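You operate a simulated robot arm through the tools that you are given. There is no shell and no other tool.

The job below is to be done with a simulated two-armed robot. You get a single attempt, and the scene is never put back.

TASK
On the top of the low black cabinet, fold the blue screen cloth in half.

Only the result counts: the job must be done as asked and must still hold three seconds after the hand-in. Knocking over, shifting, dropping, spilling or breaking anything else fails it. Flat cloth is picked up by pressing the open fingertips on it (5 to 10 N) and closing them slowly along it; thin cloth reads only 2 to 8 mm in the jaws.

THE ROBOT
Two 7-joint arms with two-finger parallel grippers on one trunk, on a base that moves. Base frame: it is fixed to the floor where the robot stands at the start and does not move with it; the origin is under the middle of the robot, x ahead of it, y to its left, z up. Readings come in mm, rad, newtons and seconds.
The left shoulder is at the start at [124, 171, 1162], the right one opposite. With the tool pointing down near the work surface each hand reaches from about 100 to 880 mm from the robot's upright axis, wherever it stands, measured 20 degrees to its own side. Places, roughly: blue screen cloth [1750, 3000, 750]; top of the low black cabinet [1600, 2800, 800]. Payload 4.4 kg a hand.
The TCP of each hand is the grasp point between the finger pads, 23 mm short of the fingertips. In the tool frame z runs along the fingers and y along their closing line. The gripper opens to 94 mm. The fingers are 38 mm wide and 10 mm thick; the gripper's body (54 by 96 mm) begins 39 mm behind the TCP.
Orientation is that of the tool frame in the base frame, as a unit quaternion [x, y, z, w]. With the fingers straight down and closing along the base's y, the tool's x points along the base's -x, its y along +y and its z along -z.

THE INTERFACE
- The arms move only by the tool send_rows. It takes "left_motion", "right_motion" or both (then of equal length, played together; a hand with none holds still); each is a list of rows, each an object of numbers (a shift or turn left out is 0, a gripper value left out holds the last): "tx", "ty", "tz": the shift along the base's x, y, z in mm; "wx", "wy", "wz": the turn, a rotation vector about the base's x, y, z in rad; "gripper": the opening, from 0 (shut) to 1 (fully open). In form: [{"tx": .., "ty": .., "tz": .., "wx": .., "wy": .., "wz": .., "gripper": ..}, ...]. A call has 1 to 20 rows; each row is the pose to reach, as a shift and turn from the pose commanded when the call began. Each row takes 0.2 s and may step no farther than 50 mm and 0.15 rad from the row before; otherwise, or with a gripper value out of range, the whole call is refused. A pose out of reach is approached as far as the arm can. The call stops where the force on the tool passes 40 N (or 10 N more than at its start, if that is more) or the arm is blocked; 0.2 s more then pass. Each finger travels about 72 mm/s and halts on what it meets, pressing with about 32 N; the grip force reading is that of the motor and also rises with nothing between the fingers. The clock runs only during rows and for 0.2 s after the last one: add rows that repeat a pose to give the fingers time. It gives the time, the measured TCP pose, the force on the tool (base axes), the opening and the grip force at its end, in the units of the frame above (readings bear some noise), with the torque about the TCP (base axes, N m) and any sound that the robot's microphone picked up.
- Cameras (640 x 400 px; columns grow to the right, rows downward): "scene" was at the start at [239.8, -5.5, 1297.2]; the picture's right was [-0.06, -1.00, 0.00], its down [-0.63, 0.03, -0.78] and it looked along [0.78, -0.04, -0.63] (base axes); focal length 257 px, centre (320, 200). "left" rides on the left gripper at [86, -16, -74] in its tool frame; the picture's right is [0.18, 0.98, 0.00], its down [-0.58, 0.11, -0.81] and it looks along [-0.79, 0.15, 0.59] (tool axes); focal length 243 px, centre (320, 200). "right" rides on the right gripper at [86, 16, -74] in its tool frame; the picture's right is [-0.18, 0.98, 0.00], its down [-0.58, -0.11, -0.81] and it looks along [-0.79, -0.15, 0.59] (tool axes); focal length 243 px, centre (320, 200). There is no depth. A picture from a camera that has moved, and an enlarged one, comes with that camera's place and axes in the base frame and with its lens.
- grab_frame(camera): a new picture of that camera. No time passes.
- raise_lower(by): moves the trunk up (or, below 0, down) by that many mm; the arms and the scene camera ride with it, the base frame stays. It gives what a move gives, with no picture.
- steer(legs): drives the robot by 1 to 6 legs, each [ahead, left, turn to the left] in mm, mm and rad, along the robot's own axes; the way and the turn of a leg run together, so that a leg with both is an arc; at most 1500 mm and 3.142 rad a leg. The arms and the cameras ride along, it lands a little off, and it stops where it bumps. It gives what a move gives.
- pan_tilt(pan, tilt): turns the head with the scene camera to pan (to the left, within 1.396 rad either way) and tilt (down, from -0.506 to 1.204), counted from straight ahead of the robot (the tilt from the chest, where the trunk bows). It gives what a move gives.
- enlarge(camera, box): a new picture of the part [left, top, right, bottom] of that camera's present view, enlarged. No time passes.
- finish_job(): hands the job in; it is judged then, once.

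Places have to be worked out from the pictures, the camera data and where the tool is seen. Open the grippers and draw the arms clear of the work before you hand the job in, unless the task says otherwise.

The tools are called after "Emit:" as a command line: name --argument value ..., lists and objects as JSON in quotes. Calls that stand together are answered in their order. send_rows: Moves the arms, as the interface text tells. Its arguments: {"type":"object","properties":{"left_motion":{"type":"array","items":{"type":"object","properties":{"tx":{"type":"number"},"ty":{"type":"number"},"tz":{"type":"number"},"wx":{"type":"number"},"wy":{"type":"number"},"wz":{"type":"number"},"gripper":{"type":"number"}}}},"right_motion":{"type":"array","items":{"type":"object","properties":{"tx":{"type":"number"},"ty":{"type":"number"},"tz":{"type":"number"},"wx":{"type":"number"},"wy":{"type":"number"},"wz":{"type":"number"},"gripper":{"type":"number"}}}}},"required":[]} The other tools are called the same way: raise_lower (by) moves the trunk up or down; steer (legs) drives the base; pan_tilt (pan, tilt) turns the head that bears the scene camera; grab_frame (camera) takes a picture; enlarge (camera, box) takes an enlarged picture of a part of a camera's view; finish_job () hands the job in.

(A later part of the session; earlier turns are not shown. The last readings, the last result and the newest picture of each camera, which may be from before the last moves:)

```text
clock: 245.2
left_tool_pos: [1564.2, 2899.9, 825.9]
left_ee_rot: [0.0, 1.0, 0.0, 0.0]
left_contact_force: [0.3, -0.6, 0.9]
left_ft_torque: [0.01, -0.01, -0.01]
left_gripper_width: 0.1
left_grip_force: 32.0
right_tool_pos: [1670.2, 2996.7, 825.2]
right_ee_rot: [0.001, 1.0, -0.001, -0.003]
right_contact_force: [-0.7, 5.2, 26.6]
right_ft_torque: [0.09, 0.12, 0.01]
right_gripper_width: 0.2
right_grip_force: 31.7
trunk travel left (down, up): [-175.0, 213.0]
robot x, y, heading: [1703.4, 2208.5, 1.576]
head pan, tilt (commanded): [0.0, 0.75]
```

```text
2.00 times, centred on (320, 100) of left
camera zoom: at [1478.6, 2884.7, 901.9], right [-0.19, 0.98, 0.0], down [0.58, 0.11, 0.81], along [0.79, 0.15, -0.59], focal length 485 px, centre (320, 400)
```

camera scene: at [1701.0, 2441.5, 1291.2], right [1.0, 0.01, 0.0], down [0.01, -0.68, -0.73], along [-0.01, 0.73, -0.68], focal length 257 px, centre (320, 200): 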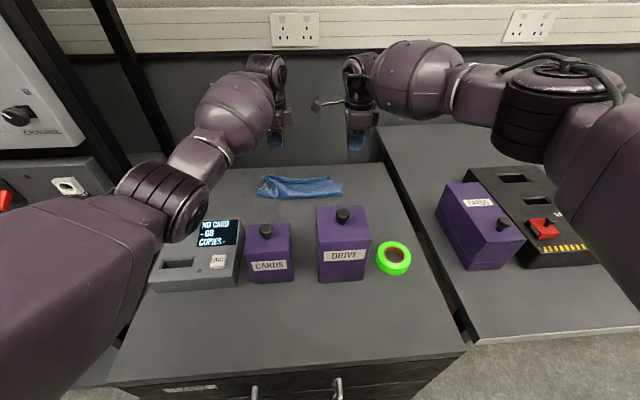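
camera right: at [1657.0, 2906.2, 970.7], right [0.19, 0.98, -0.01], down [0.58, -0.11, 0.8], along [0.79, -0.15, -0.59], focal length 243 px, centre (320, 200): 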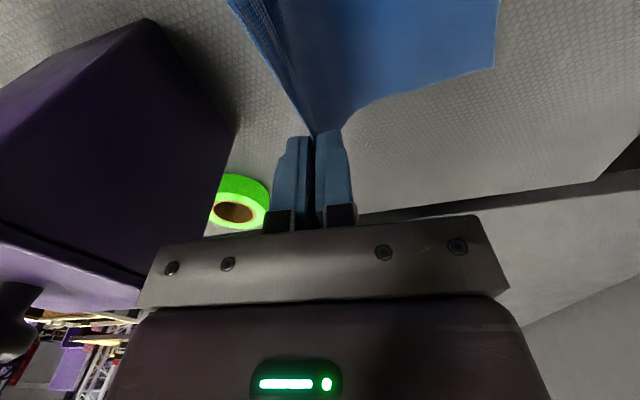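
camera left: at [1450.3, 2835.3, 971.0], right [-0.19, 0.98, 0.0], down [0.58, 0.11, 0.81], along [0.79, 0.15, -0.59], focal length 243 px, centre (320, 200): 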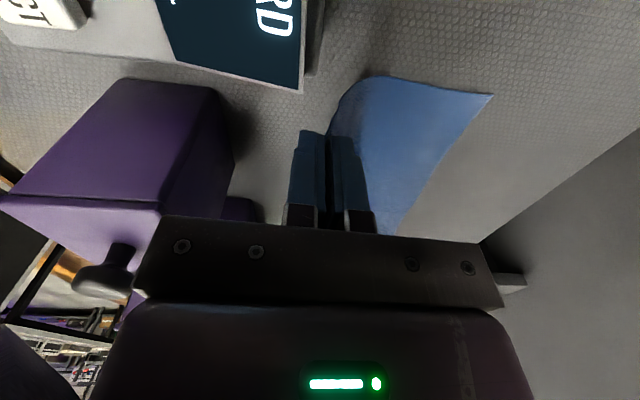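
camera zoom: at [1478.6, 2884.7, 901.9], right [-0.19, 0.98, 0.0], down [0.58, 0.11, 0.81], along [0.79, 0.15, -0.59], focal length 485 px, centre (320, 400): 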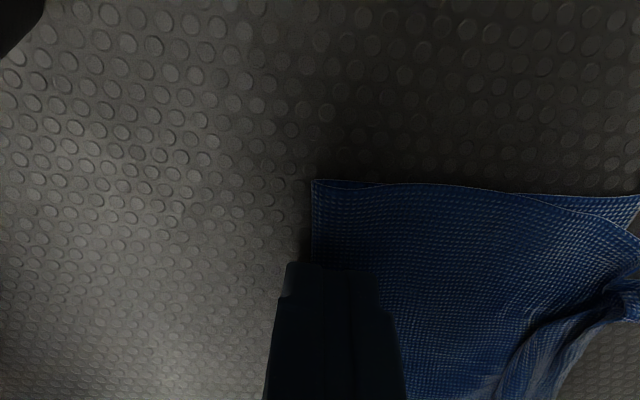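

That move was refused for too large a step. I repeat it with smaller steps.

Emit:
send_rows --left_motion '[{"tz": 10}, {"tz": 35}, {"tz": 65, "tx": -10}, {"tz": 95, "tx": -25}, {"tz": 120, "tx": -45, "ty": 10}, {"tz": 145, "tx": -65, "ty": 30}, {"tz": 150, "tx": -70, "ty": 60}]' --right_motion '[{"tz": 10}, {"tz": 35}, {"tz": 65, "tx": 10}, {"tz": 95, "tx": 30}, {"tz": 120, "tx": 55}, {"tz": 145, "tx": 80}, {"tz": 150, "tx": 85}]'

Emit:
enlarge --camera "scene" --box '[240, 140, 380, 230]'

Emit:
enlarge --camera "left" --box '[200, 0, 440, 200]'

Emit:
enlarge --camera "right" --box '[160, 0, 400, 150]'

```text
clock: 246.8
left_tool_pos: [1492.4, 2962.4, 975.3]
left_ee_rot: [-0.001, 1.0, -0.002, -0.001]
left_contact_force: [0.1, 0.5, 0.1]
left_ft_torque: [-0.01, 0.02, 0.01]
left_gripper_width: 0.0
left_grip_force: 32.3
right_tool_pos: [1754.0, 2998.1, 970.5]
right_ee_rot: [0.001, 1.0, -0.004, -0.002]
right_contact_force: [0.4, 0.0, 0.1]
right_ft_torque: [0.0, -0.02, 0.03]
right_gripper_width: 0.4
right_grip_force: 32.5
trunk travel left (down, up): [-175.0, 213.0]
robot x, y, heading: [1700.7, 2208.1, 1.586]
head pan, tilt (commanded): [0.0, 0.75]
```

```text
4.44 times, centred on (310, 185) of scene
camera zoom: at [1701.2, 2442.4, 1290.8], right [1.0, 0.01, 0.0], down [0.01, -0.68, -0.73], along [-0.01, 0.73, -0.68], focal length 1143 px, centre (364, 267)
```

zoom: 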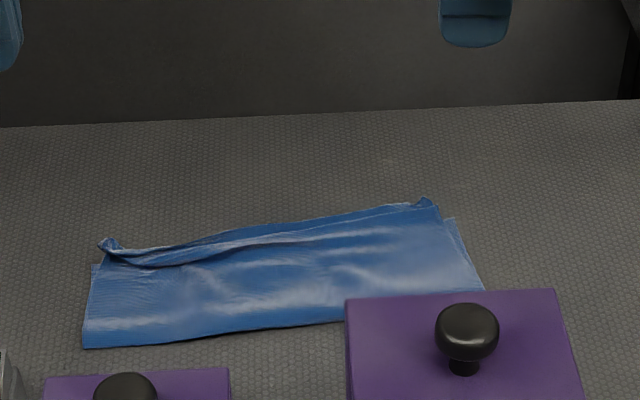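

```text
2.00 times, centred on (320, 100) of left
camera zoom: at [1408.1, 2946.8, 1050.6], right [-0.19, 0.98, 0.0], down [0.58, 0.11, 0.8], along [0.79, 0.15, -0.59], focal length 485 px, centre (320, 400)
```

zoom: 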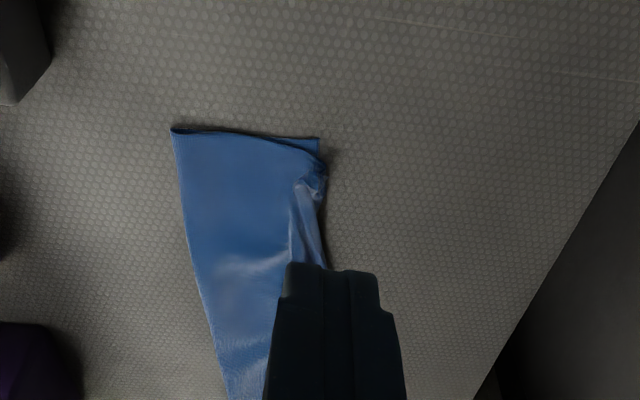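

```text
2.67 times, centred on (280, 75) of right
camera zoom: at [1668.1, 3015.3, 1044.5], right [0.19, 0.98, -0.01], down [0.58, -0.11, 0.8], along [0.79, -0.15, -0.59], focal length 647 px, centre (427, 533)
```

zoom: 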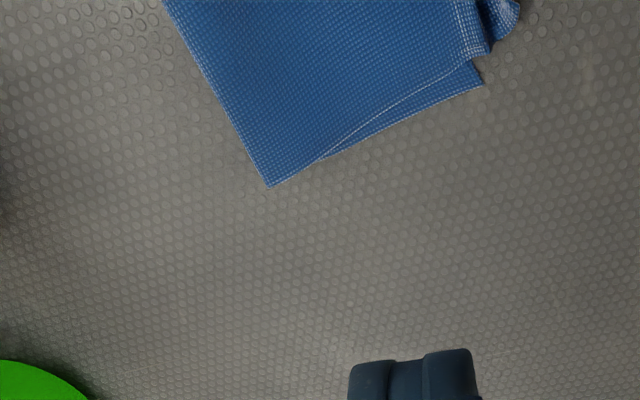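

The strip is flat but off: about 72 mm deep and turned, with excess rolled along the hem. A clean restart is best, so I'll slide the cloth back to where it can be fully unfolded. I press both closed hands on it and drag it back and straight.

Emit:
send_rows --left_motion '[{"tx": 20, "ty": -8, "tz": -30}, {"tx": 45, "ty": -18, "tz": -65}, {"tx": 68, "ty": -27, "tz": -95}, {"tx": 68, "ty": -27, "tz": -125}, {"tx": 68, "ty": -27, "tz": -142}, {"tx": 68, "ty": -27, "tz": -149}, {"tx": 68, "ty": -27, "tz": -151}, {"tx": 68, "ty": -27, "tz": -151}]' --right_motion '[{"tx": -5, "ty": -5, "tz": -30}, {"tx": -10, "ty": -10, "tz": -65}, {"tx": -15, "ty": -12, "tz": -95}, {"tx": -15, "ty": -12, "tz": -122}, {"tx": -15, "ty": -12, "tz": -138}, {"tx": -15, "ty": -12, "tz": -144}, {"tx": -15, "ty": -12, "tz": -146}, {"tx": -15, "ty": -12, "tz": -146}]'

```text
clock: 248.6
left_tool_pos: [1563.4, 2935.1, 824.0]
left_ee_rot: [-0.001, 1.0, -0.001, -0.001]
left_contact_force: [-0.4, -0.4, 1.5]
left_ft_torque: [-0.03, 0.01, -0.01]
left_gripper_width: 0.0
left_grip_force: 32.3
right_tool_pos: [1738.2, 2984.7, 826.0]
right_ee_rot: [0.001, 1.0, -0.002, -0.002]
right_contact_force: [0.6, -0.1, -0.5]
right_ft_torque: [0.01, -0.04, 0.0]
right_gripper_width: 0.2
right_grip_force: 31.6
trunk travel left (down, up): [-175.0, 213.0]
robot x, y, heading: [1697.7, 2206.7, 1.583]
head pan, tilt (commanded): [0.0, 0.75]
```

I set light pressing on both and drag: the left side 68 mm back and the right 33 mm back, which also turns the strip straight.

Emit:
send_rows --left_motion '[{"tz": -0.8}, {"tz": -1.5}, {"tz": -1.5, "tx": 1.5, "ty": 5}, {"tz": -1.5, "tx": 3, "ty": 10}, {"tz": -1.5, "tx": 4.5, "ty": 15}, {"tz": -1.5, "tx": 6, "ty": 20}, {"tz": -1.5, "tx": 7.5, "ty": 25}, {"tz": -1.5, "tx": 9, "ty": 30}, {"tz": -1.5, "tx": 10.5, "ty": 35}, {"tz": -1.5, "tx": 12, "ty": 40}, {"tz": -1.5, "tx": 13.5, "ty": 45}, {"tz": -1.5, "tx": 15, "ty": 50}, {"tz": -1.5, "tx": 16.5, "ty": 55}, {"tz": -1.5, "tx": 18, "ty": 60}, {"tz": -1.5, "tx": 20, "ty": 65}, {"tz": -1.5, "tx": 20, "ty": 68}, {"tz": -1.5, "tx": 20, "ty": 68}]' --right_motion '[{"tz": -1.5}, {"tz": -2.8}, {"tz": -2.8, "tx": 1.5, "ty": 2.4}, {"tz": -2.8, "tx": 3, "ty": 4.8}, {"tz": -2.8, "tx": 4.5, "ty": 7.2}, {"tz": -2.8, "tx": 6, "ty": 9.6}, {"tz": -2.8, "tx": 7.5, "ty": 12}, {"tz": -2.8, "tx": 9, "ty": 14.4}, {"tz": -2.8, "tx": 10.5, "ty": 16.8}, {"tz": -2.8, "tx": 12, "ty": 19.2}, {"tz": -2.8, "tx": 13.5, "ty": 21.6}, {"tz": -2.8, "tx": 15, "ty": 24}, {"tz": -2.8, "tx": 16.5, "ty": 26.4}, {"tz": -2.8, "tx": 18, "ty": 28.8}, {"tz": -2.8, "tx": 20, "ty": 31.2}, {"tz": -2.8, "tx": 20, "ty": 33}, {"tz": -2.8, "tx": 20, "ty": 33}]'

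Emit:
enlarge --camera "scene" --box '[240, 120, 380, 220]'

```text
clock: 252.2
left_tool_pos: [1582.5, 3003.0, 824.3]
left_ee_rot: [-0.001, 1.0, 0.0, 0.0]
left_contact_force: [-0.7, -3.5, 17.2]
left_ft_torque: [-0.09, 0.03, -0.02]
left_gripper_width: 0.2
left_grip_force: 31.9
right_tool_pos: [1762.0, 3015.1, 824.1]
right_ee_rot: [0.002, 1.0, -0.001, -0.003]
right_contact_force: [-0.5, -1.8, 8.2]
right_ft_torque: [0.0, -0.09, -0.01]
right_gripper_width: 0.0
right_grip_force: 31.6
trunk travel left (down, up): [-175.0, 213.0]
robot x, y, heading: [1700.4, 2207.6, 1.581]
head pan, tilt (commanded): [0.0, 0.75]
```

```text
4.00 times, centred on (310, 170) of scene
camera zoom: at [1701.1, 2438.6, 1291.9], right [1.0, 0.01, 0.0], down [0.01, -0.68, -0.73], along [-0.01, 0.73, -0.68], focal length 1029 px, centre (360, 320)
```

zoom: 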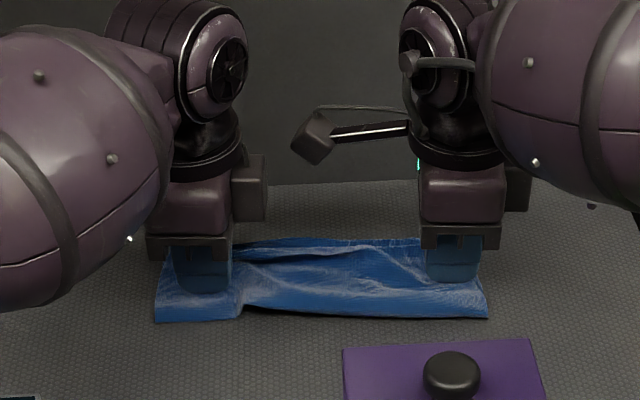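

The strip moved back and is straight now. I lift both hands and look at the corners.

Emit:
send_rows --left_motion '[{"tz": 8}, {"tz": 30}, {"tz": 60}, {"tz": 90, "tx": -15}, {"tz": 120, "tx": -35}, {"tz": 140, "tx": -60}]' --right_motion '[{"tz": 8}, {"tz": 30}, {"tz": 60}, {"tz": 90}, {"tz": 120}, {"tz": 140}]'

Emit:
enlarge --camera "scene" --box '[240, 140, 380, 220]'

Emit:
enlarge --camera "left" --box '[200, 0, 440, 200]'

Emit:
enlarge --camera "right" --box '[160, 0, 400, 150]'

```text
clock: 253.6
left_tool_pos: [1521.7, 3004.2, 962.9]
left_ee_rot: [-0.001, 1.0, 0.0, -0.001]
left_contact_force: [0.0, -0.8, -0.3]
left_ft_torque: [0.05, -0.01, -0.02]
left_gripper_width: 0.0
left_grip_force: 31.9
right_tool_pos: [1757.9, 3015.7, 963.9]
right_ee_rot: [0.001, 1.0, -0.002, -0.002]
right_contact_force: [-0.3, 0.0, -0.4]
right_ft_torque: [0.02, -0.04, -0.02]
right_gripper_width: 0.1
right_grip_force: 31.8
trunk travel left (down, up): [-175.0, 213.0]
robot x, y, heading: [1701.9, 2204.2, 1.583]
head pan, tilt (commanded): [0.0, 0.75]
```

```text
4.57 times, centred on (310, 180) of scene
camera zoom: at [1700.4, 2441.0, 1291.3], right [1.0, 0.01, 0.0], down [0.01, -0.68, -0.73], along [-0.01, 0.73, -0.68], focal length 1176 px, centre (366, 291)
```

zoom: 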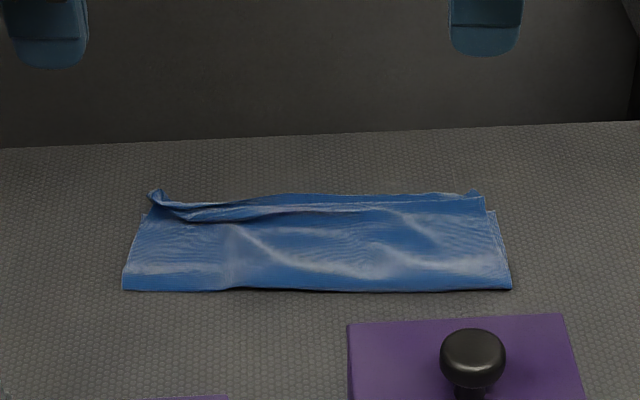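

```text
2.00 times, centred on (320, 100) of left
camera zoom: at [1436.0, 2987.7, 1038.4], right [-0.19, 0.98, 0.0], down [0.58, 0.11, 0.8], along [0.79, 0.15, -0.59], focal length 485 px, centre (320, 400)
```

zoom: 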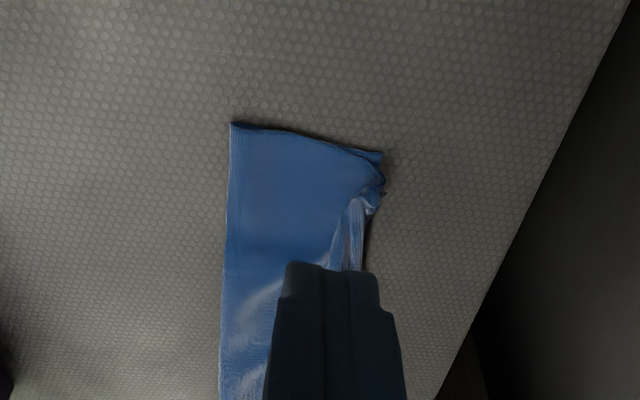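

```text
2.67 times, centred on (280, 75) of right
camera zoom: at [1672.2, 3033.8, 1039.0], right [0.19, 0.98, -0.01], down [0.58, -0.11, 0.8], along [0.79, -0.15, -0.59], focal length 647 px, centre (427, 533)
```

zoom: 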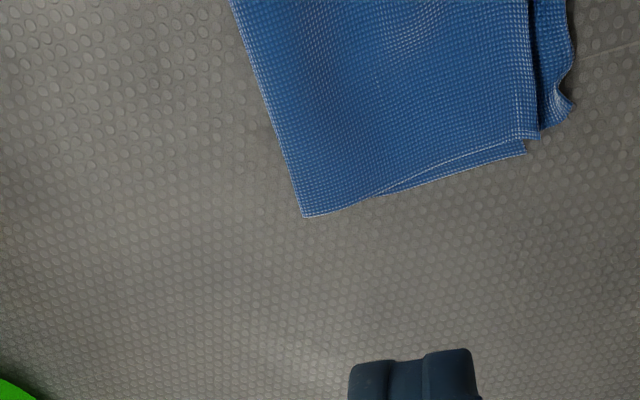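

The strip is now straight and neat: fold at y ≈ 2966, BL (1549, 3040) with FL on it within 10 mm, and BR (1779, 3048) with FR about 20 mm outside. Only some ridges remain along the hem, so I pat them down gently from straight above with closed fingertips.

Emit:
send_rows --left_motion '[{"tx": 20, "ty": 14, "tz": -20}, {"tx": 43, "ty": 27, "tz": -50}, {"tx": 43, "ty": 27, "tz": -85}, {"tx": 43, "ty": 27, "tz": -115}, {"tx": 43, "ty": 27, "tz": -130}, {"tx": 43, "ty": 27, "tz": -136}, {"tx": 43, "ty": 27, "tz": -138.5}, {"tx": 43, "ty": 27, "tz": -139}, {"tx": 43, "ty": 27, "tz": -139}]' --right_motion '[{"tx": -10, "ty": 8, "tz": -20}, {"tx": -23, "ty": 16, "tz": -50}, {"tx": -23, "ty": 16, "tz": -85}, {"tx": -23, "ty": 16, "tz": -115}, {"tx": -23, "ty": 16, "tz": -130}, {"tx": -23, "ty": 16, "tz": -136}, {"tx": -23, "ty": 16, "tz": -138.5}, {"tx": -23, "ty": 16, "tz": -140}, {"tx": -23, "ty": 16, "tz": -140}]'

Emit:
enlarge --camera "left" --box '[160, 30, 440, 230]'

Emit:
enlarge --camera "right" --box '[140, 0, 420, 200]'

```text
clock: 255.6
left_tool_pos: [1566.9, 3029.0, 825.0]
left_ee_rot: [-0.002, 1.0, 0.001, -0.001]
left_contact_force: [2.6, 0.6, 12.6]
left_ft_torque: [0.09, -0.13, -0.01]
left_gripper_width: 0.0
left_grip_force: 32.0
right_tool_pos: [1739.6, 3026.3, 823.3]
right_ee_rot: [0.001, 1.0, 0.0, -0.002]
right_contact_force: [-0.8, 1.3, 5.0]
right_ft_torque: [0.05, 0.01, 0.01]
right_gripper_width: 0.0
right_grip_force: 31.4
right hand out of reach, approached as far as the arm can: row 5, 6, 7, 8, 9
trunk travel left (down, up): [-175.0, 213.0]
robot x, y, heading: [1699.4, 2205.7, 1.582]
head pan, tilt (commanded): [0.0, 0.75]
```

```text
2.00 times, centred on (300, 130) of left
camera zoom: at [1480.5, 3013.5, 901.6], right [-0.19, 0.98, 0.0], down [0.58, 0.11, 0.81], along [0.79, 0.15, -0.59], focal length 485 px, centre (360, 340)
```

zoom: 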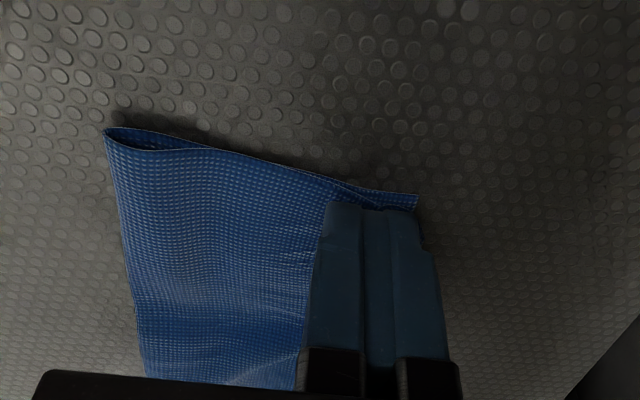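

```text
2.00 times, centred on (280, 100) of right
camera zoom: at [1653.5, 3043.1, 899.6], right [0.19, 0.98, 0.0], down [0.58, -0.11, 0.8], along [0.79, -0.15, -0.59], focal length 485 px, centre (400, 400)
```

zoom: 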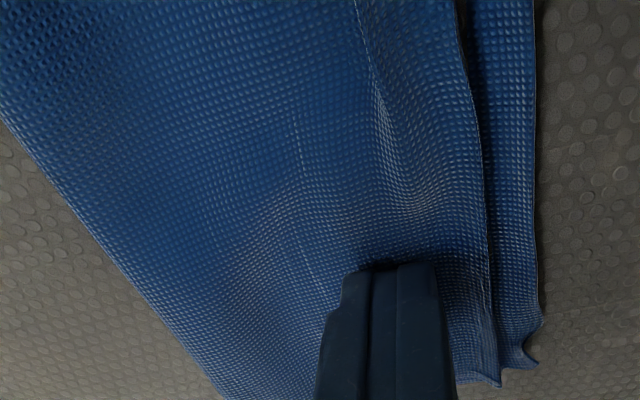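

Patting done at two spots. The right end shows an extra strip beyond the hem line that I want to understand, so I lift both hands and take a close look at it.

Emit:
send_rows --left_motion '[{"tz": 8}, {"tz": 30}, {"tz": 60}, {"tz": 90, "tx": -15}, {"tz": 110, "tx": -30}]' --right_motion '[{"tz": 8}, {"tz": 30}, {"tz": 60}, {"tz": 75, "tx": 10}, {"tz": 75, "tx": 20}]'

Emit:
enlarge --camera "right" --box '[230, 0, 370, 130]'

Emit:
enlarge --camera "scene" --box '[310, 150, 370, 200]'

Emit:
enlarge --camera "scene" --box '[255, 150, 325, 200]'

```text
clock: 256.8
left_tool_pos: [1533.6, 3029.3, 933.8]
left_ee_rot: [-0.002, 1.0, -0.001, -0.001]
left_contact_force: [-0.3, -0.4, -0.4]
left_ft_torque: [0.0, -0.03, 0.01]
left_gripper_width: 0.1
left_grip_force: 31.4
right_tool_pos: [1759.3, 3026.4, 897.7]
right_ee_rot: [0.001, 1.0, -0.002, -0.001]
right_contact_force: [-0.1, 0.3, -0.7]
right_ft_torque: [-0.01, -0.01, 0.02]
right_gripper_width: 0.0
right_grip_force: 31.9
trunk travel left (down, up): [-175.0, 213.0]
robot x, y, heading: [1704.8, 2207.7, 1.579]
head pan, tilt (commanded): [0.0, 0.75]
```

```text
3.08 times, centred on (300, 65) of right
camera zoom: at [1673.6, 3042.9, 972.7], right [0.19, 0.98, -0.01], down [0.58, -0.11, 0.8], along [0.79, -0.15, -0.59], focal length 746 px, centre (382, 615)
```

zoom: 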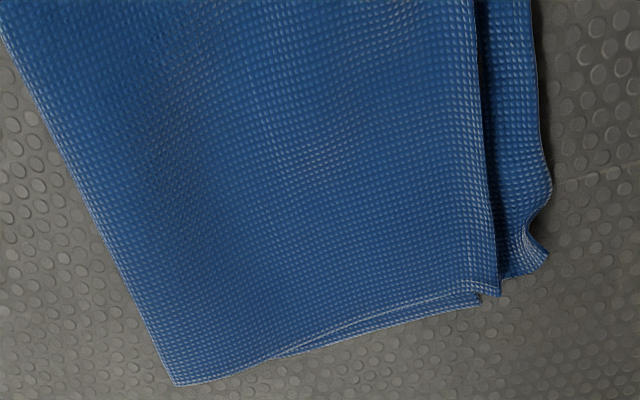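

```text
8.00 times, centred on (340, 175) of scene
camera zoom: at [1700.9, 2441.4, 1291.2], right [1.0, 0.01, 0.0], down [0.01, -0.68, -0.73], along [-0.01, 0.73, -0.68], focal length 2058 px, centre (160, 400)
```

zoom: 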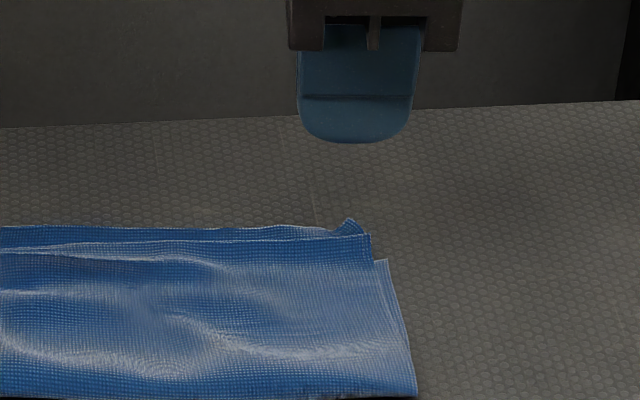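

```text
8.00 times, centred on (290, 175) of scene
camera zoom: at [1700.9, 2441.4, 1291.2], right [1.0, 0.01, 0.0], down [0.01, -0.68, -0.73], along [-0.01, 0.73, -0.68], focal length 2058 px, centre (560, 400)
```

zoom: 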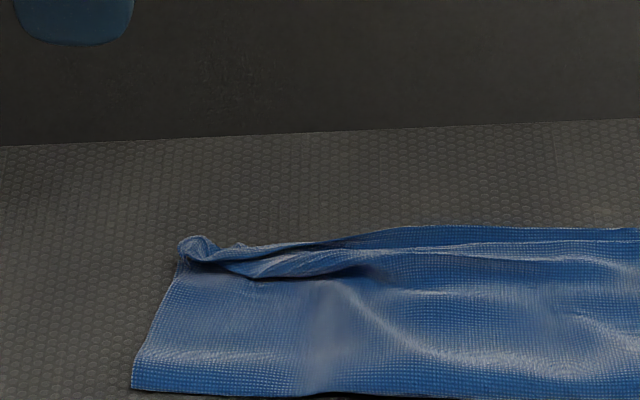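

The top layer has a Z-pleat near the hem, so the fold is off-centre: the bottom is about 79 mm and the top about 121 mm. I'll re-lay it once more. First I press and drag the strip 35 mm toward me so both hem corners are comfortably in reach.

Emit:
send_rows --left_motion '[{"tx": 20, "ty": -10, "tz": -20}, {"tx": 40, "ty": -20, "tz": -50}, {"tx": 56, "ty": -29, "tz": -80}, {"tx": 56, "ty": -29, "tz": -100}, {"tx": 56, "ty": -29, "tz": -107}, {"tx": 56, "ty": -29, "tz": -110}, {"tx": 56, "ty": -29, "tz": -111}, {"tx": 56, "ty": -34}, {"tx": 56, "ty": -29, "tz": -111}]' --right_motion '[{"tx": -8, "ty": -8, "tz": -10}, {"tx": -16, "ty": -18, "tz": -25}, {"tx": -24, "ty": -26, "tz": -45}, {"tx": -24, "ty": -26, "tz": -62}, {"tx": -24, "ty": -26, "tz": -70}, {"tx": -24, "ty": -26, "tz": -73}, {"tx": -24, "ty": -26, "tz": -74.5}, {"tx": -24, "ty": -26, "tz": -74.5}, {"tx": -24, "ty": -26, "tz": -74.5}]'

```text
refused: row 8 steps farther than a row can; nothing moved
```

One row had a slip (missing tz), and the call was refused safely. I resend it corrected.

Emit:
send_rows --left_motion '[{"tx": 20, "ty": -10, "tz": -20}, {"tx": 40, "ty": -20, "tz": -50}, {"tx": 56, "ty": -29, "tz": -80}, {"tx": 56, "ty": -29, "tz": -100}, {"tx": 56, "ty": -29, "tz": -107}, {"tx": 56, "ty": -29, "tz": -110}, {"tx": 56, "ty": -29, "tz": -111}, {"tx": 56, "ty": -29, "tz": -111}]' --right_motion '[{"tx": -8, "ty": -8, "tz": -10}, {"tx": -16, "ty": -18, "tz": -25}, {"tx": -24, "ty": -26, "tz": -45}, {"tx": -24, "ty": -26, "tz": -62}, {"tx": -24, "ty": -26, "tz": -70}, {"tx": -24, "ty": -26, "tz": -73}, {"tx": -24, "ty": -26, "tz": -74.5}, {"tx": -24, "ty": -26, "tz": -74.5}]'

```text
clock: 257.7
left_tool_pos: [1581.4, 3005.2, 852.9]
left_ee_rot: [-0.008, 1.0, 0.001, -0.004]
left_contact_force: [-1.5, 0.4, 0.9]
left_ft_torque: [0.03, -0.09, 0.02]
left_gripper_width: 0.0
left_grip_force: 32.0
right_tool_pos: [1746.7, 3000.6, 847.3]
right_ee_rot: [0.008, 1.0, -0.005, 0.005]
right_contact_force: [1.6, 1.2, 0.2]
right_ft_torque: [-0.03, 0.15, -0.06]
right_gripper_width: 0.0
right_grip_force: 31.9
trunk travel left (down, up): [-175.0, 213.0]
robot x, y, heading: [1701.4, 2209.7, 1.581]
head pan, tilt (commanded): [0.0, 0.75]
stopped in row 4 (right hand): the force on the tool passed its limit at 46 N (the readings are from after the stop); the commanded pose is now the measured one
```

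The hands came too close together (46 N between the right camera mount and the left hand), and the move stopped. Nothing on the cabinet was touched. I separate them to the spacing that worked before.

Emit:
send_rows --left_motion '[{"tx": -8, "tz": 3}, {"tx": -16, "tz": 5}, {"tx": -22, "tz": 5}, {"tx": -22, "tz": 5}]' --right_motion '[{"tx": 4, "tz": 3}, {"tx": 8, "tz": 5}, {"tx": 8, "tz": 5}, {"tx": 8, "tz": 5}]'

Emit:
enlarge --camera "scene" --box '[200, 100, 420, 260]'

```text
clock: 258.7
left_tool_pos: [1559.8, 3005.4, 860.5]
left_ee_rot: [-0.008, 1.0, 0.0, -0.004]
left_contact_force: [-0.1, -1.0, 0.5]
left_ft_torque: [0.01, -0.01, -0.01]
left_gripper_width: 0.0
left_grip_force: 32.3
right_tool_pos: [1755.1, 3001.0, 852.0]
right_ee_rot: [0.008, 1.0, -0.005, 0.006]
right_contact_force: [-0.2, 0.1, 0.5]
right_ft_torque: [-0.03, 0.0, 0.0]
right_gripper_width: 0.1
right_grip_force: 32.1
trunk travel left (down, up): [-175.0, 213.0]
robot x, y, heading: [1701.1, 2205.6, 1.583]
head pan, tilt (commanded): [0.0, 0.75]
```

```text
2.50 times, centred on (310, 180) of scene
camera zoom: at [1701.0, 2441.4, 1291.2], right [1.0, 0.01, 0.0], down [0.01, -0.68, -0.73], along [-0.01, 0.73, -0.68], focal length 643 px, centre (345, 250)
```

zoom: 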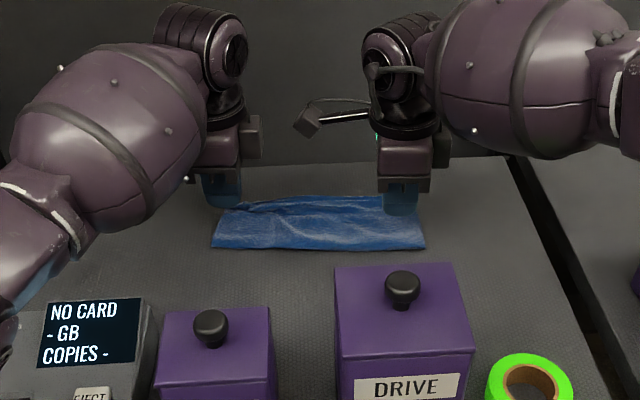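

Clear again. I lower both to press lightly at this spacing and drag the strip 35 mm toward me.

Emit:
send_rows --left_motion '[{"tz": -15}, {"tz": -28}, {"tz": -34}, {"tz": -36.5}, {"tz": -37.5}, {"tz": -37.5, "ty": -4}, {"tz": -37.5, "ty": -8}, {"tz": -37.5, "ty": -12}, {"tz": -37.5, "ty": -16}, {"tz": -37.5, "ty": -20}, {"tz": -37.5, "ty": -24}, {"tz": -37.5, "ty": -28}, {"tz": -37.5, "ty": -32}, {"tz": -37.5, "ty": -35}, {"tz": -37.5, "ty": -35}]' --right_motion '[{"tz": -10}, {"tz": -20}, {"tz": -25}, {"tz": -27.5}, {"tz": -29}, {"tz": -29, "ty": -4}, {"tz": -29, "ty": -8}, {"tz": -29, "ty": -12}, {"tz": -29, "ty": -16}, {"tz": -29, "ty": -20}, {"tz": -29, "ty": -24}, {"tz": -29, "ty": -28}, {"tz": -29, "ty": -32}, {"tz": -29, "ty": -35}, {"tz": -29, "ty": -35}]'

Emit:
enlarge --camera "scene" --box '[230, 130, 390, 230]'

```text
clock: 261.9
left_tool_pos: [1560.8, 2970.6, 824.3]
left_ee_rot: [-0.008, 1.0, 0.002, -0.003]
left_contact_force: [0.5, 6.1, 27.6]
left_ft_torque: [0.06, 0.01, -0.01]
left_gripper_width: 0.4
left_grip_force: 32.7
right_tool_pos: [1754.4, 2963.9, 825.6]
right_ee_rot: [0.007, 1.0, -0.004, 0.005]
right_contact_force: [-0.1, 0.7, 0.3]
right_ft_torque: [-0.02, -0.03, 0.02]
right_gripper_width: 0.1
right_grip_force: 31.6
trunk travel left (down, up): [-175.0, 213.0]
robot x, y, heading: [1701.2, 2206.9, 1.583]
head pan, tilt (commanded): [0.0, 0.75]
```

```text
4.00 times, centred on (310, 180) of scene
camera zoom: at [1701.5, 2439.2, 1291.9], right [1.0, 0.01, 0.0], down [0.01, -0.68, -0.73], along [-0.01, 0.73, -0.68], focal length 1029 px, centre (360, 280)
```

zoom: 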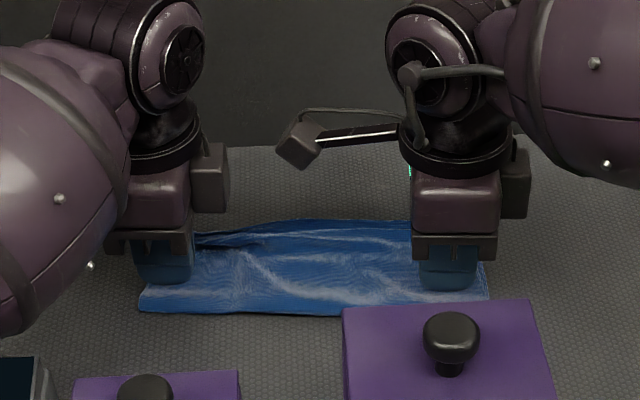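

The cloth moved with the hands. I lift both clear, open the jaws, and look at the corners again.

Emit:
send_rows --left_motion '[{"tz": 8}, {"tz": 30}, {"tz": 60}, {"tz": 90, "tx": -15}, {"tz": 110, "tx": -40, "ty": 15}, {"tz": 110, "tx": -50, "ty": 40}]' --right_motion '[{"tz": 8}, {"tz": 30}, {"tz": 60}, {"tz": 90}, {"tz": 110, "ty": 15}, {"tz": 110, "ty": 40}]'

Emit:
enlarge --camera "scene" --box '[240, 140, 380, 230]'

Emit:
enlarge --camera "left" --box '[200, 0, 420, 180]'

Emit:
enlarge --camera "right" --box '[160, 0, 400, 150]'

```text
clock: 263.3
left_tool_pos: [1510.1, 3011.6, 929.6]
left_ee_rot: [-0.008, 1.0, 0.0, -0.004]
left_contact_force: [1.0, -0.1, 0.4]
left_ft_torque: [-0.02, -0.04, -0.01]
left_gripper_width: 0.0
left_grip_force: 31.6
right_tool_pos: [1753.1, 3007.7, 930.7]
right_ee_rot: [0.008, 1.0, -0.007, 0.005]
right_contact_force: [0.7, 0.5, -0.2]
right_ft_torque: [-0.02, 0.01, 0.01]
right_gripper_width: 0.2
right_grip_force: 32.1
trunk travel left (down, up): [-175.0, 213.0]
robot x, y, heading: [1701.8, 2205.1, 1.578]
head pan, tilt (commanded): [0.0, 0.75]
```

```text
4.44 times, centred on (310, 185) of scene
camera zoom: at [1700.8, 2442.5, 1290.7], right [1.0, 0.01, 0.0], down [0.01, -0.68, -0.73], along [-0.01, 0.73, -0.68], focal length 1143 px, centre (364, 267)
```

zoom: 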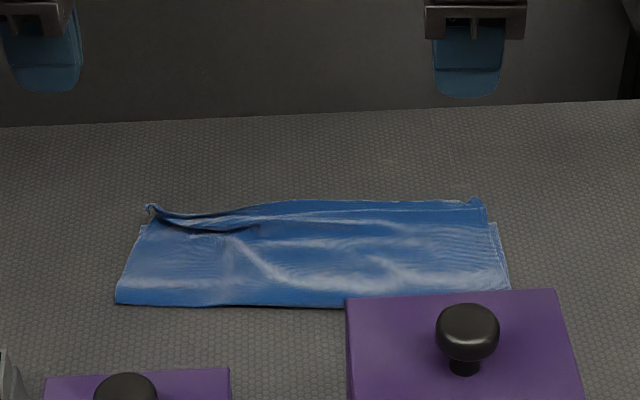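

```text
2.22 times, centred on (310, 90) of left
camera zoom: at [1423.7, 2993.1, 1005.3], right [-0.2, 0.98, 0.0], down [0.59, 0.12, 0.8], along [0.79, 0.16, -0.6], focal length 539 px, centre (342, 444)
```

zoom: 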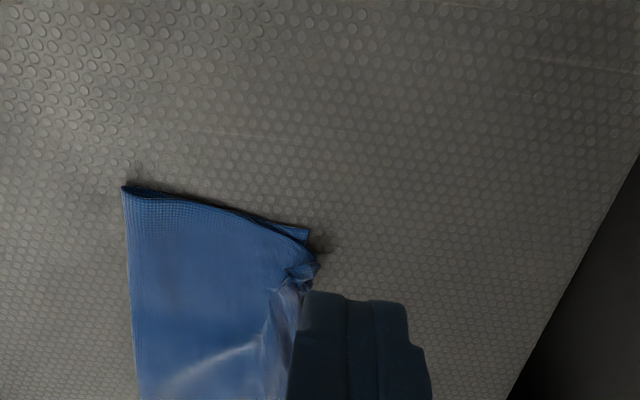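

```text
2.67 times, centred on (280, 75) of right
camera zoom: at [1665.8, 3025.1, 1003.7], right [0.2, 0.98, -0.01], down [0.57, -0.11, 0.81], along [0.8, -0.17, -0.58], focal length 647 px, centre (427, 533)
```

zoom: 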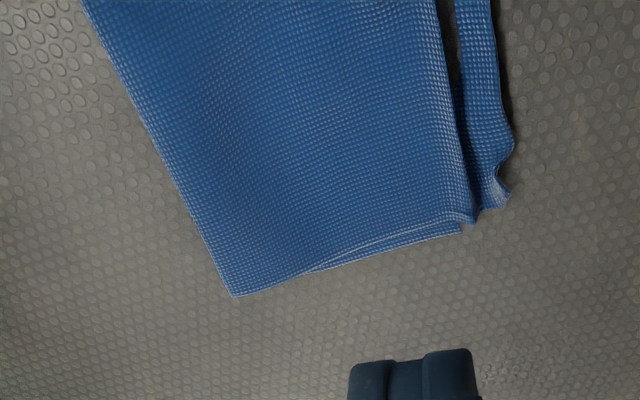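

The strip sits at y 2931–3011 with the right hem tongue at y ≈ 3015–3028 and the left corner knot at (1559, 3010). I bring the open jaws over both: right at (1752, 3024), left at (1562, 3009).

Emit:
send_rows --left_motion '[{"tx": 20, "ty": 0, "tz": -20, "gripper": 0.22}, {"tx": 40, "ty": -2, "tz": -40, "gripper": 0.22}, {"tx": 52, "ty": -3, "tz": -60, "gripper": 0.22}, {"tx": 52, "ty": -3, "tz": -80, "gripper": 0.22}, {"tx": 52, "ty": -3, "tz": -93, "gripper": 0.22}, {"tx": 52, "ty": -3, "tz": -93, "gripper": 0.22}]' --right_motion '[{"tx": 0, "ty": 6, "tz": -20, "gripper": 0.18}, {"tx": 0, "ty": 12, "tz": -40, "gripper": 0.18}, {"tx": 0, "ty": 16, "tz": -60, "gripper": 0.18}, {"tx": 0, "ty": 16, "tz": -80, "gripper": 0.18}, {"tx": 0, "ty": 16, "tz": -94, "gripper": 0.18}, {"tx": 0, "ty": 16, "tz": -94, "gripper": 0.18}]'

Emit:
enlarge --camera "left" --box '[200, 40, 440, 220]'

Emit:
enlarge --camera "right" --box '[180, 20, 420, 200]'

```text
clock: 264.7
left_tool_pos: [1561.6, 3008.6, 836.9]
left_ee_rot: [-0.01, 1.0, 0.0, -0.004]
left_contact_force: [-1.5, 0.3, -0.2]
left_ft_torque: [0.02, 0.01, 0.02]
left_gripper_width: 20.7
left_grip_force: 0.0
right_tool_pos: [1754.7, 3021.8, 838.8]
right_ee_rot: [0.007, 1.0, -0.005, 0.005]
right_contact_force: [0.2, -0.5, -0.6]
right_ft_torque: [0.02, -0.01, -0.03]
right_gripper_width: 17.0
right_grip_force: 0.1
trunk travel left (down, up): [-175.0, 213.0]
robot x, y, heading: [1702.2, 2208.3, 1.581]
head pan, tilt (commanded): [0.0, 0.75]
```

```text
2.22 times, centred on (320, 130) of left
camera zoom: at [1476.7, 2990.0, 914.1], right [-0.2, 0.98, 0.0], down [0.59, 0.12, 0.8], along [0.79, 0.16, -0.6], focal length 539 px, centre (320, 356)
```

zoom: 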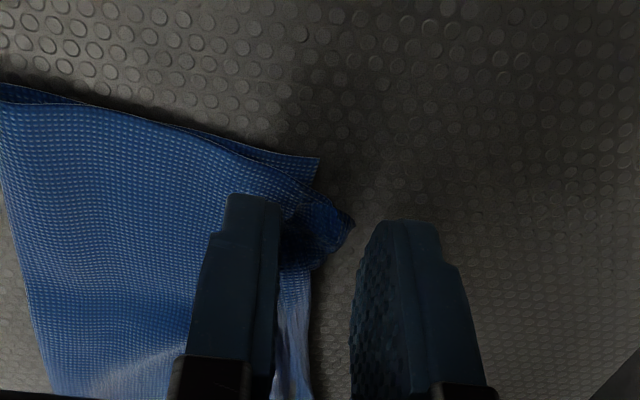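

```text
2.22 times, centred on (300, 110) of right
camera zoom: at [1666.9, 3040.0, 912.9], right [0.2, 0.98, -0.01], down [0.57, -0.11, 0.81], along [0.8, -0.17, -0.58], focal length 539 px, centre (364, 400)
```

zoom: 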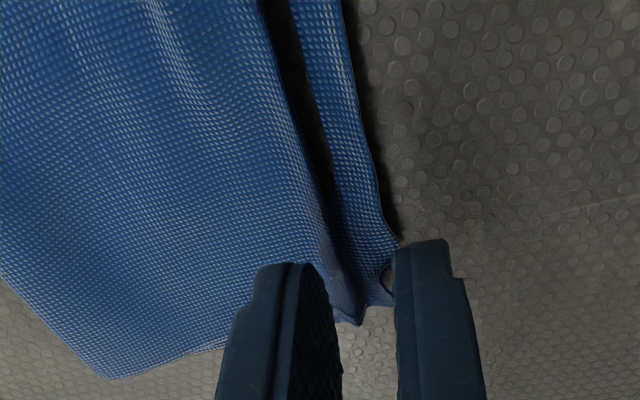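

Both targets lie between the fingers. I lower to light contact, close slowly, and lift a little to verify both grips.

Emit:
send_rows --left_motion '[{"tz": -4}, {"tz": -8}, {"tz": -10.5}, {"tz": -11.5}, {"tz": -11.5, "gripper": 0.18}, {"tz": -11.5, "gripper": 0.15}, {"tz": -11.5, "gripper": 0.12}, {"tz": -11.5, "gripper": 0.09}, {"tz": -11.5, "gripper": 0.06}, {"tz": -11.5, "gripper": 0.03}, {"tz": -11.5, "gripper": 0.0}, {"tz": -11.5, "gripper": 0.0}, {"tz": -11.5, "gripper": 0.0}, {"tz": -5}, {"tz": 2}]' --right_motion '[{"tz": -4}, {"tz": -8}, {"tz": -11.5}, {"tz": -13.5}, {"tz": -13.5, "gripper": 0.15}, {"tz": -13.5, "gripper": 0.125}, {"tz": -13.5, "gripper": 0.1}, {"tz": -13.5, "gripper": 0.075}, {"tz": -13.5, "gripper": 0.05}, {"tz": -13.5, "gripper": 0.025}, {"tz": -13.5, "gripper": 0.0}, {"tz": -13.5, "gripper": 0.0}, {"tz": -13.5, "gripper": 0.0}, {"tz": -7}, {"tz": 0}]'

Emit:
enlarge --camera "left" --box '[200, 40, 440, 220]'

Emit:
enlarge --camera "right" --box '[180, 20, 420, 200]'

```text
clock: 267.9
left_tool_pos: [1563.5, 3005.1, 840.8]
left_ee_rot: [-0.009, 1.0, 0.0, -0.004]
left_contact_force: [-0.4, 0.3, -0.1]
left_ft_torque: [-0.01, 0.04, -0.02]
left_gripper_width: 2.2
left_grip_force: 31.8
right_tool_pos: [1754.4, 3019.9, 840.5]
right_ee_rot: [0.006, 1.0, -0.006, 0.005]
right_contact_force: [-0.7, 0.0, 0.4]
right_ft_torque: [0.01, 0.04, 0.03]
right_gripper_width: 1.3
right_grip_force: 32.1
trunk travel left (down, up): [-175.0, 213.0]
robot x, y, heading: [1703.7, 2205.1, 1.584]
head pan, tilt (commanded): [0.0, 0.75]
```

```text
2.22 times, centred on (320, 130) of left
camera zoom: at [1476.9, 2989.2, 917.1], right [-0.2, 0.98, 0.0], down [0.59, 0.12, 0.8], along [0.79, 0.16, -0.6], focal length 539 px, centre (320, 356)
```

zoom: 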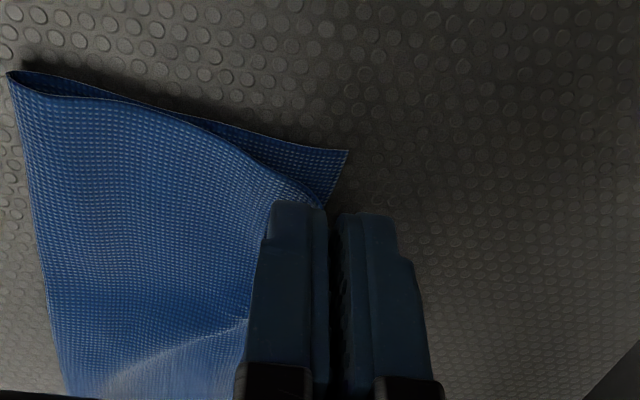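

```text
2.22 times, centred on (300, 110) of right
camera zoom: at [1666.7, 3039.7, 913.2], right [0.2, 0.98, -0.01], down [0.57, -0.11, 0.81], along [0.8, -0.17, -0.58], focal length 539 px, centre (364, 400)
```

zoom: 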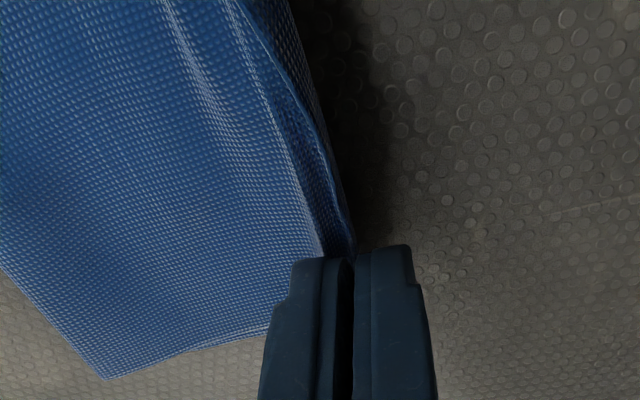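

Both corners are held. I lift into the hanging position, spread to the natural width, and roll the fold well toward me so it ends up in the middle after laying.

Emit:
send_rows --left_motion '[{"ty": -3, "tz": 12}, {"ty": -8, "tz": 25}, {"ty": -15, "tz": 38}, {"tx": -1, "ty": -24, "tz": 49}, {"tx": -1, "ty": -34, "tz": 58}, {"tx": -1, "ty": -45, "tz": 65}, {"tx": -1, "ty": -57, "tz": 70}, {"tx": -2, "ty": -69, "tz": 72}, {"tx": -2, "ty": -81, "tz": 72}, {"tx": -2, "ty": -92, "tz": 70}, {"tx": -2, "ty": -102, "tz": 66}, {"tx": -2, "ty": -111, "tz": 61}, {"tx": -2, "ty": -117, "tz": 57}, {"tx": -2, "ty": -120, "tz": 55}, {"tx": -2, "ty": -120, "tz": 55}]' --right_motion '[{"tx": 1, "ty": -4, "tz": 12}, {"tx": 2, "ty": -9, "tz": 25}, {"tx": 4, "ty": -16, "tz": 38}, {"tx": 6, "ty": -25, "tz": 49}, {"tx": 8, "ty": -36, "tz": 58}, {"tx": 10, "ty": -48, "tz": 65}, {"tx": 11, "ty": -60, "tz": 70}, {"tx": 12, "ty": -73, "tz": 72}, {"tx": 13, "ty": -86, "tz": 72}, {"tx": 14, "ty": -98, "tz": 70}, {"tx": 15, "ty": -109, "tz": 66}, {"tx": 15, "ty": -118, "tz": 61}, {"tx": 15, "ty": -125, "tz": 57}, {"tx": 15, "ty": -128, "tz": 55}, {"tx": 15, "ty": -128, "tz": 55}]'

Emit:
grab_frame --camera "left"

Emit:
grab_frame --camera "right"

Emit:
enlarge --camera "scene" --box '[230, 120, 390, 240]'

```text
clock: 271.1
left_tool_pos: [1559.7, 2887.6, 895.5]
left_ee_rot: [-0.008, 1.0, 0.0, -0.004]
left_contact_force: [16.9, 0.4, -0.1]
left_ft_torque: [0.0, -0.32, 0.03]
left_gripper_width: 2.2
left_grip_force: 32.1
right_tool_pos: [1768.7, 2892.5, 894.4]
right_ee_rot: [0.007, 1.0, -0.006, 0.005]
right_contact_force: [-16.1, -1.1, -0.5]
right_ft_torque: [-0.01, 0.38, 0.03]
right_gripper_width: 1.6
right_grip_force: 31.7
trunk travel left (down, up): [-175.0, 213.0]
robot x, y, heading: [1703.5, 2206.5, 1.58]
head pan, tilt (commanded): [0.0, 0.75]
```

```text
taken
camera left: at [1474.8, 2869.3, 971.9], right [-0.2, 0.98, 0.0], down [0.58, 0.12, 0.8], along [0.79, 0.16, -0.6], focal length 243 px, centre (320, 200)
```

left: 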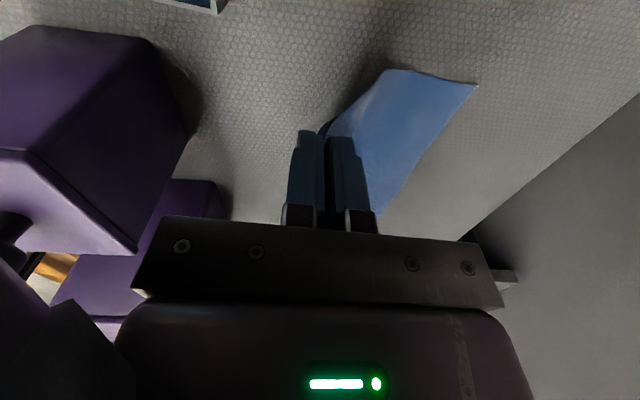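

```text
taken
camera right: at [1681.4, 2911.3, 967.6], right [0.2, 0.98, -0.01], down [0.57, -0.11, 0.81], along [0.8, -0.17, -0.58], focal length 243 px, centre (320, 200)
```

right: 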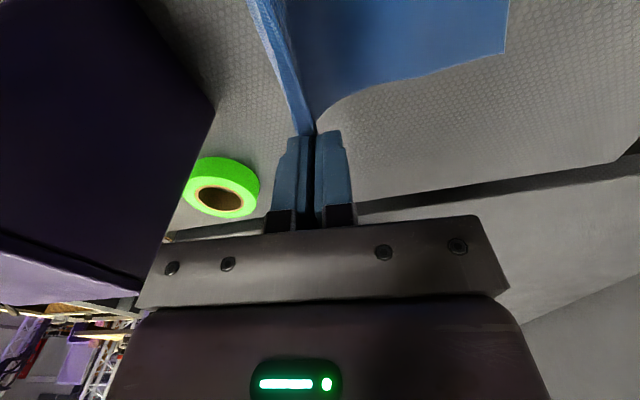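

```text
3.33 times, centred on (310, 180) of scene
camera zoom: at [1701.0, 2441.5, 1291.2], right [1.0, 0.01, 0.0], down [0.01, -0.68, -0.73], along [-0.01, 0.73, -0.68], focal length 857 px, centre (353, 267)
```

zoom: 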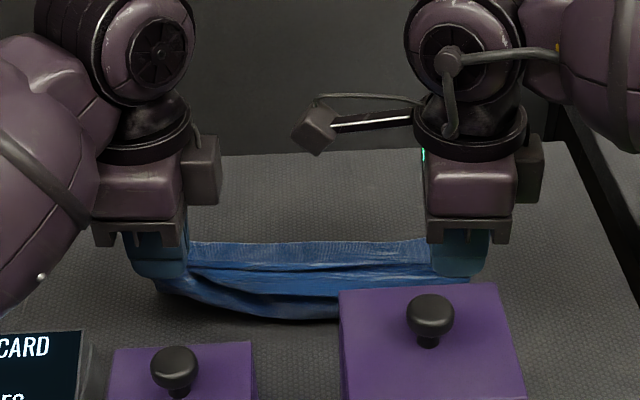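

The right side is right (B ≈ 103 mm), but on the left only 67 mm lies flat, because that grip holds more cloth. I lower the left hand further and toward me, and relax the sideways tension.

Emit:
send_rows --left_motion '[{"tx": 1, "ty": -4, "tz": -6}, {"tx": 2, "ty": -8, "tz": -12}, {"tx": 2, "ty": -12, "tz": -18}, {"tx": 2, "ty": -16, "tz": -24}, {"tx": 2, "ty": -18, "tz": -28}, {"tx": 2, "ty": -18, "tz": -28}]' --right_motion '[{"tx": -2}, {"tx": -4, "tz": -2}, {"tx": -5, "tz": -4}, {"tx": -5, "tz": -6}, {"tx": -5, "tz": -6}, {"tx": -5, "tz": -6}]'

Emit:
grab_frame --camera "left"

Emit:
enlarge --camera "scene" --box '[230, 120, 390, 240]'

```text
clock: 272.5
left_tool_pos: [1562.5, 2868.7, 867.0]
left_ee_rot: [-0.009, 1.0, -0.001, -0.004]
left_contact_force: [8.9, 1.1, 1.1]
left_ft_torque: [0.05, -0.23, 0.0]
left_gripper_width: 2.3
left_grip_force: 31.7
right_tool_pos: [1763.6, 2892.9, 887.7]
right_ee_rot: [0.008, 1.0, -0.005, 0.005]
right_contact_force: [-9.3, -2.4, -1.8]
right_ft_torque: [-0.03, 0.15, 0.06]
right_gripper_width: 1.5
right_grip_force: 32.2
trunk travel left (down, up): [-175.0, 213.0]
robot x, y, heading: [1701.1, 2204.4, 1.587]
head pan, tilt (commanded): [0.0, 0.75]
```

```text
taken
camera left: at [1476.5, 2850.8, 942.8], right [-0.2, 0.98, 0.0], down [0.58, 0.12, 0.8], along [0.79, 0.16, -0.6], focal length 243 px, centre (320, 200)
```

left: 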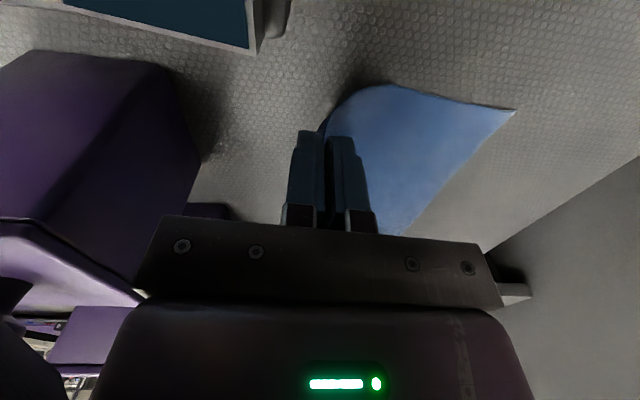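

```text
3.33 times, centred on (310, 180) of scene
camera zoom: at [1701.0, 2441.5, 1291.2], right [1.0, 0.01, 0.0], down [0.01, -0.68, -0.73], along [-0.01, 0.73, -0.68], focal length 857 px, centre (353, 267)
```

zoom: 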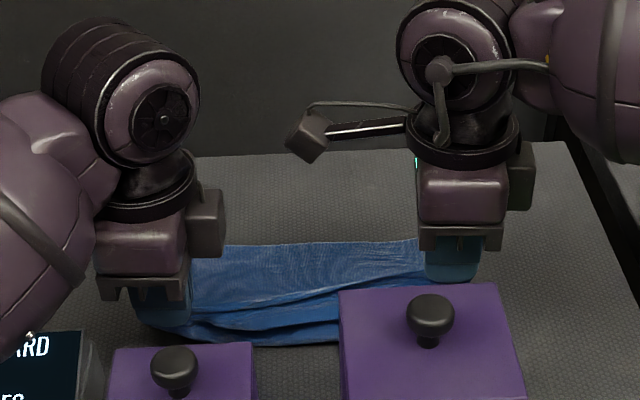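

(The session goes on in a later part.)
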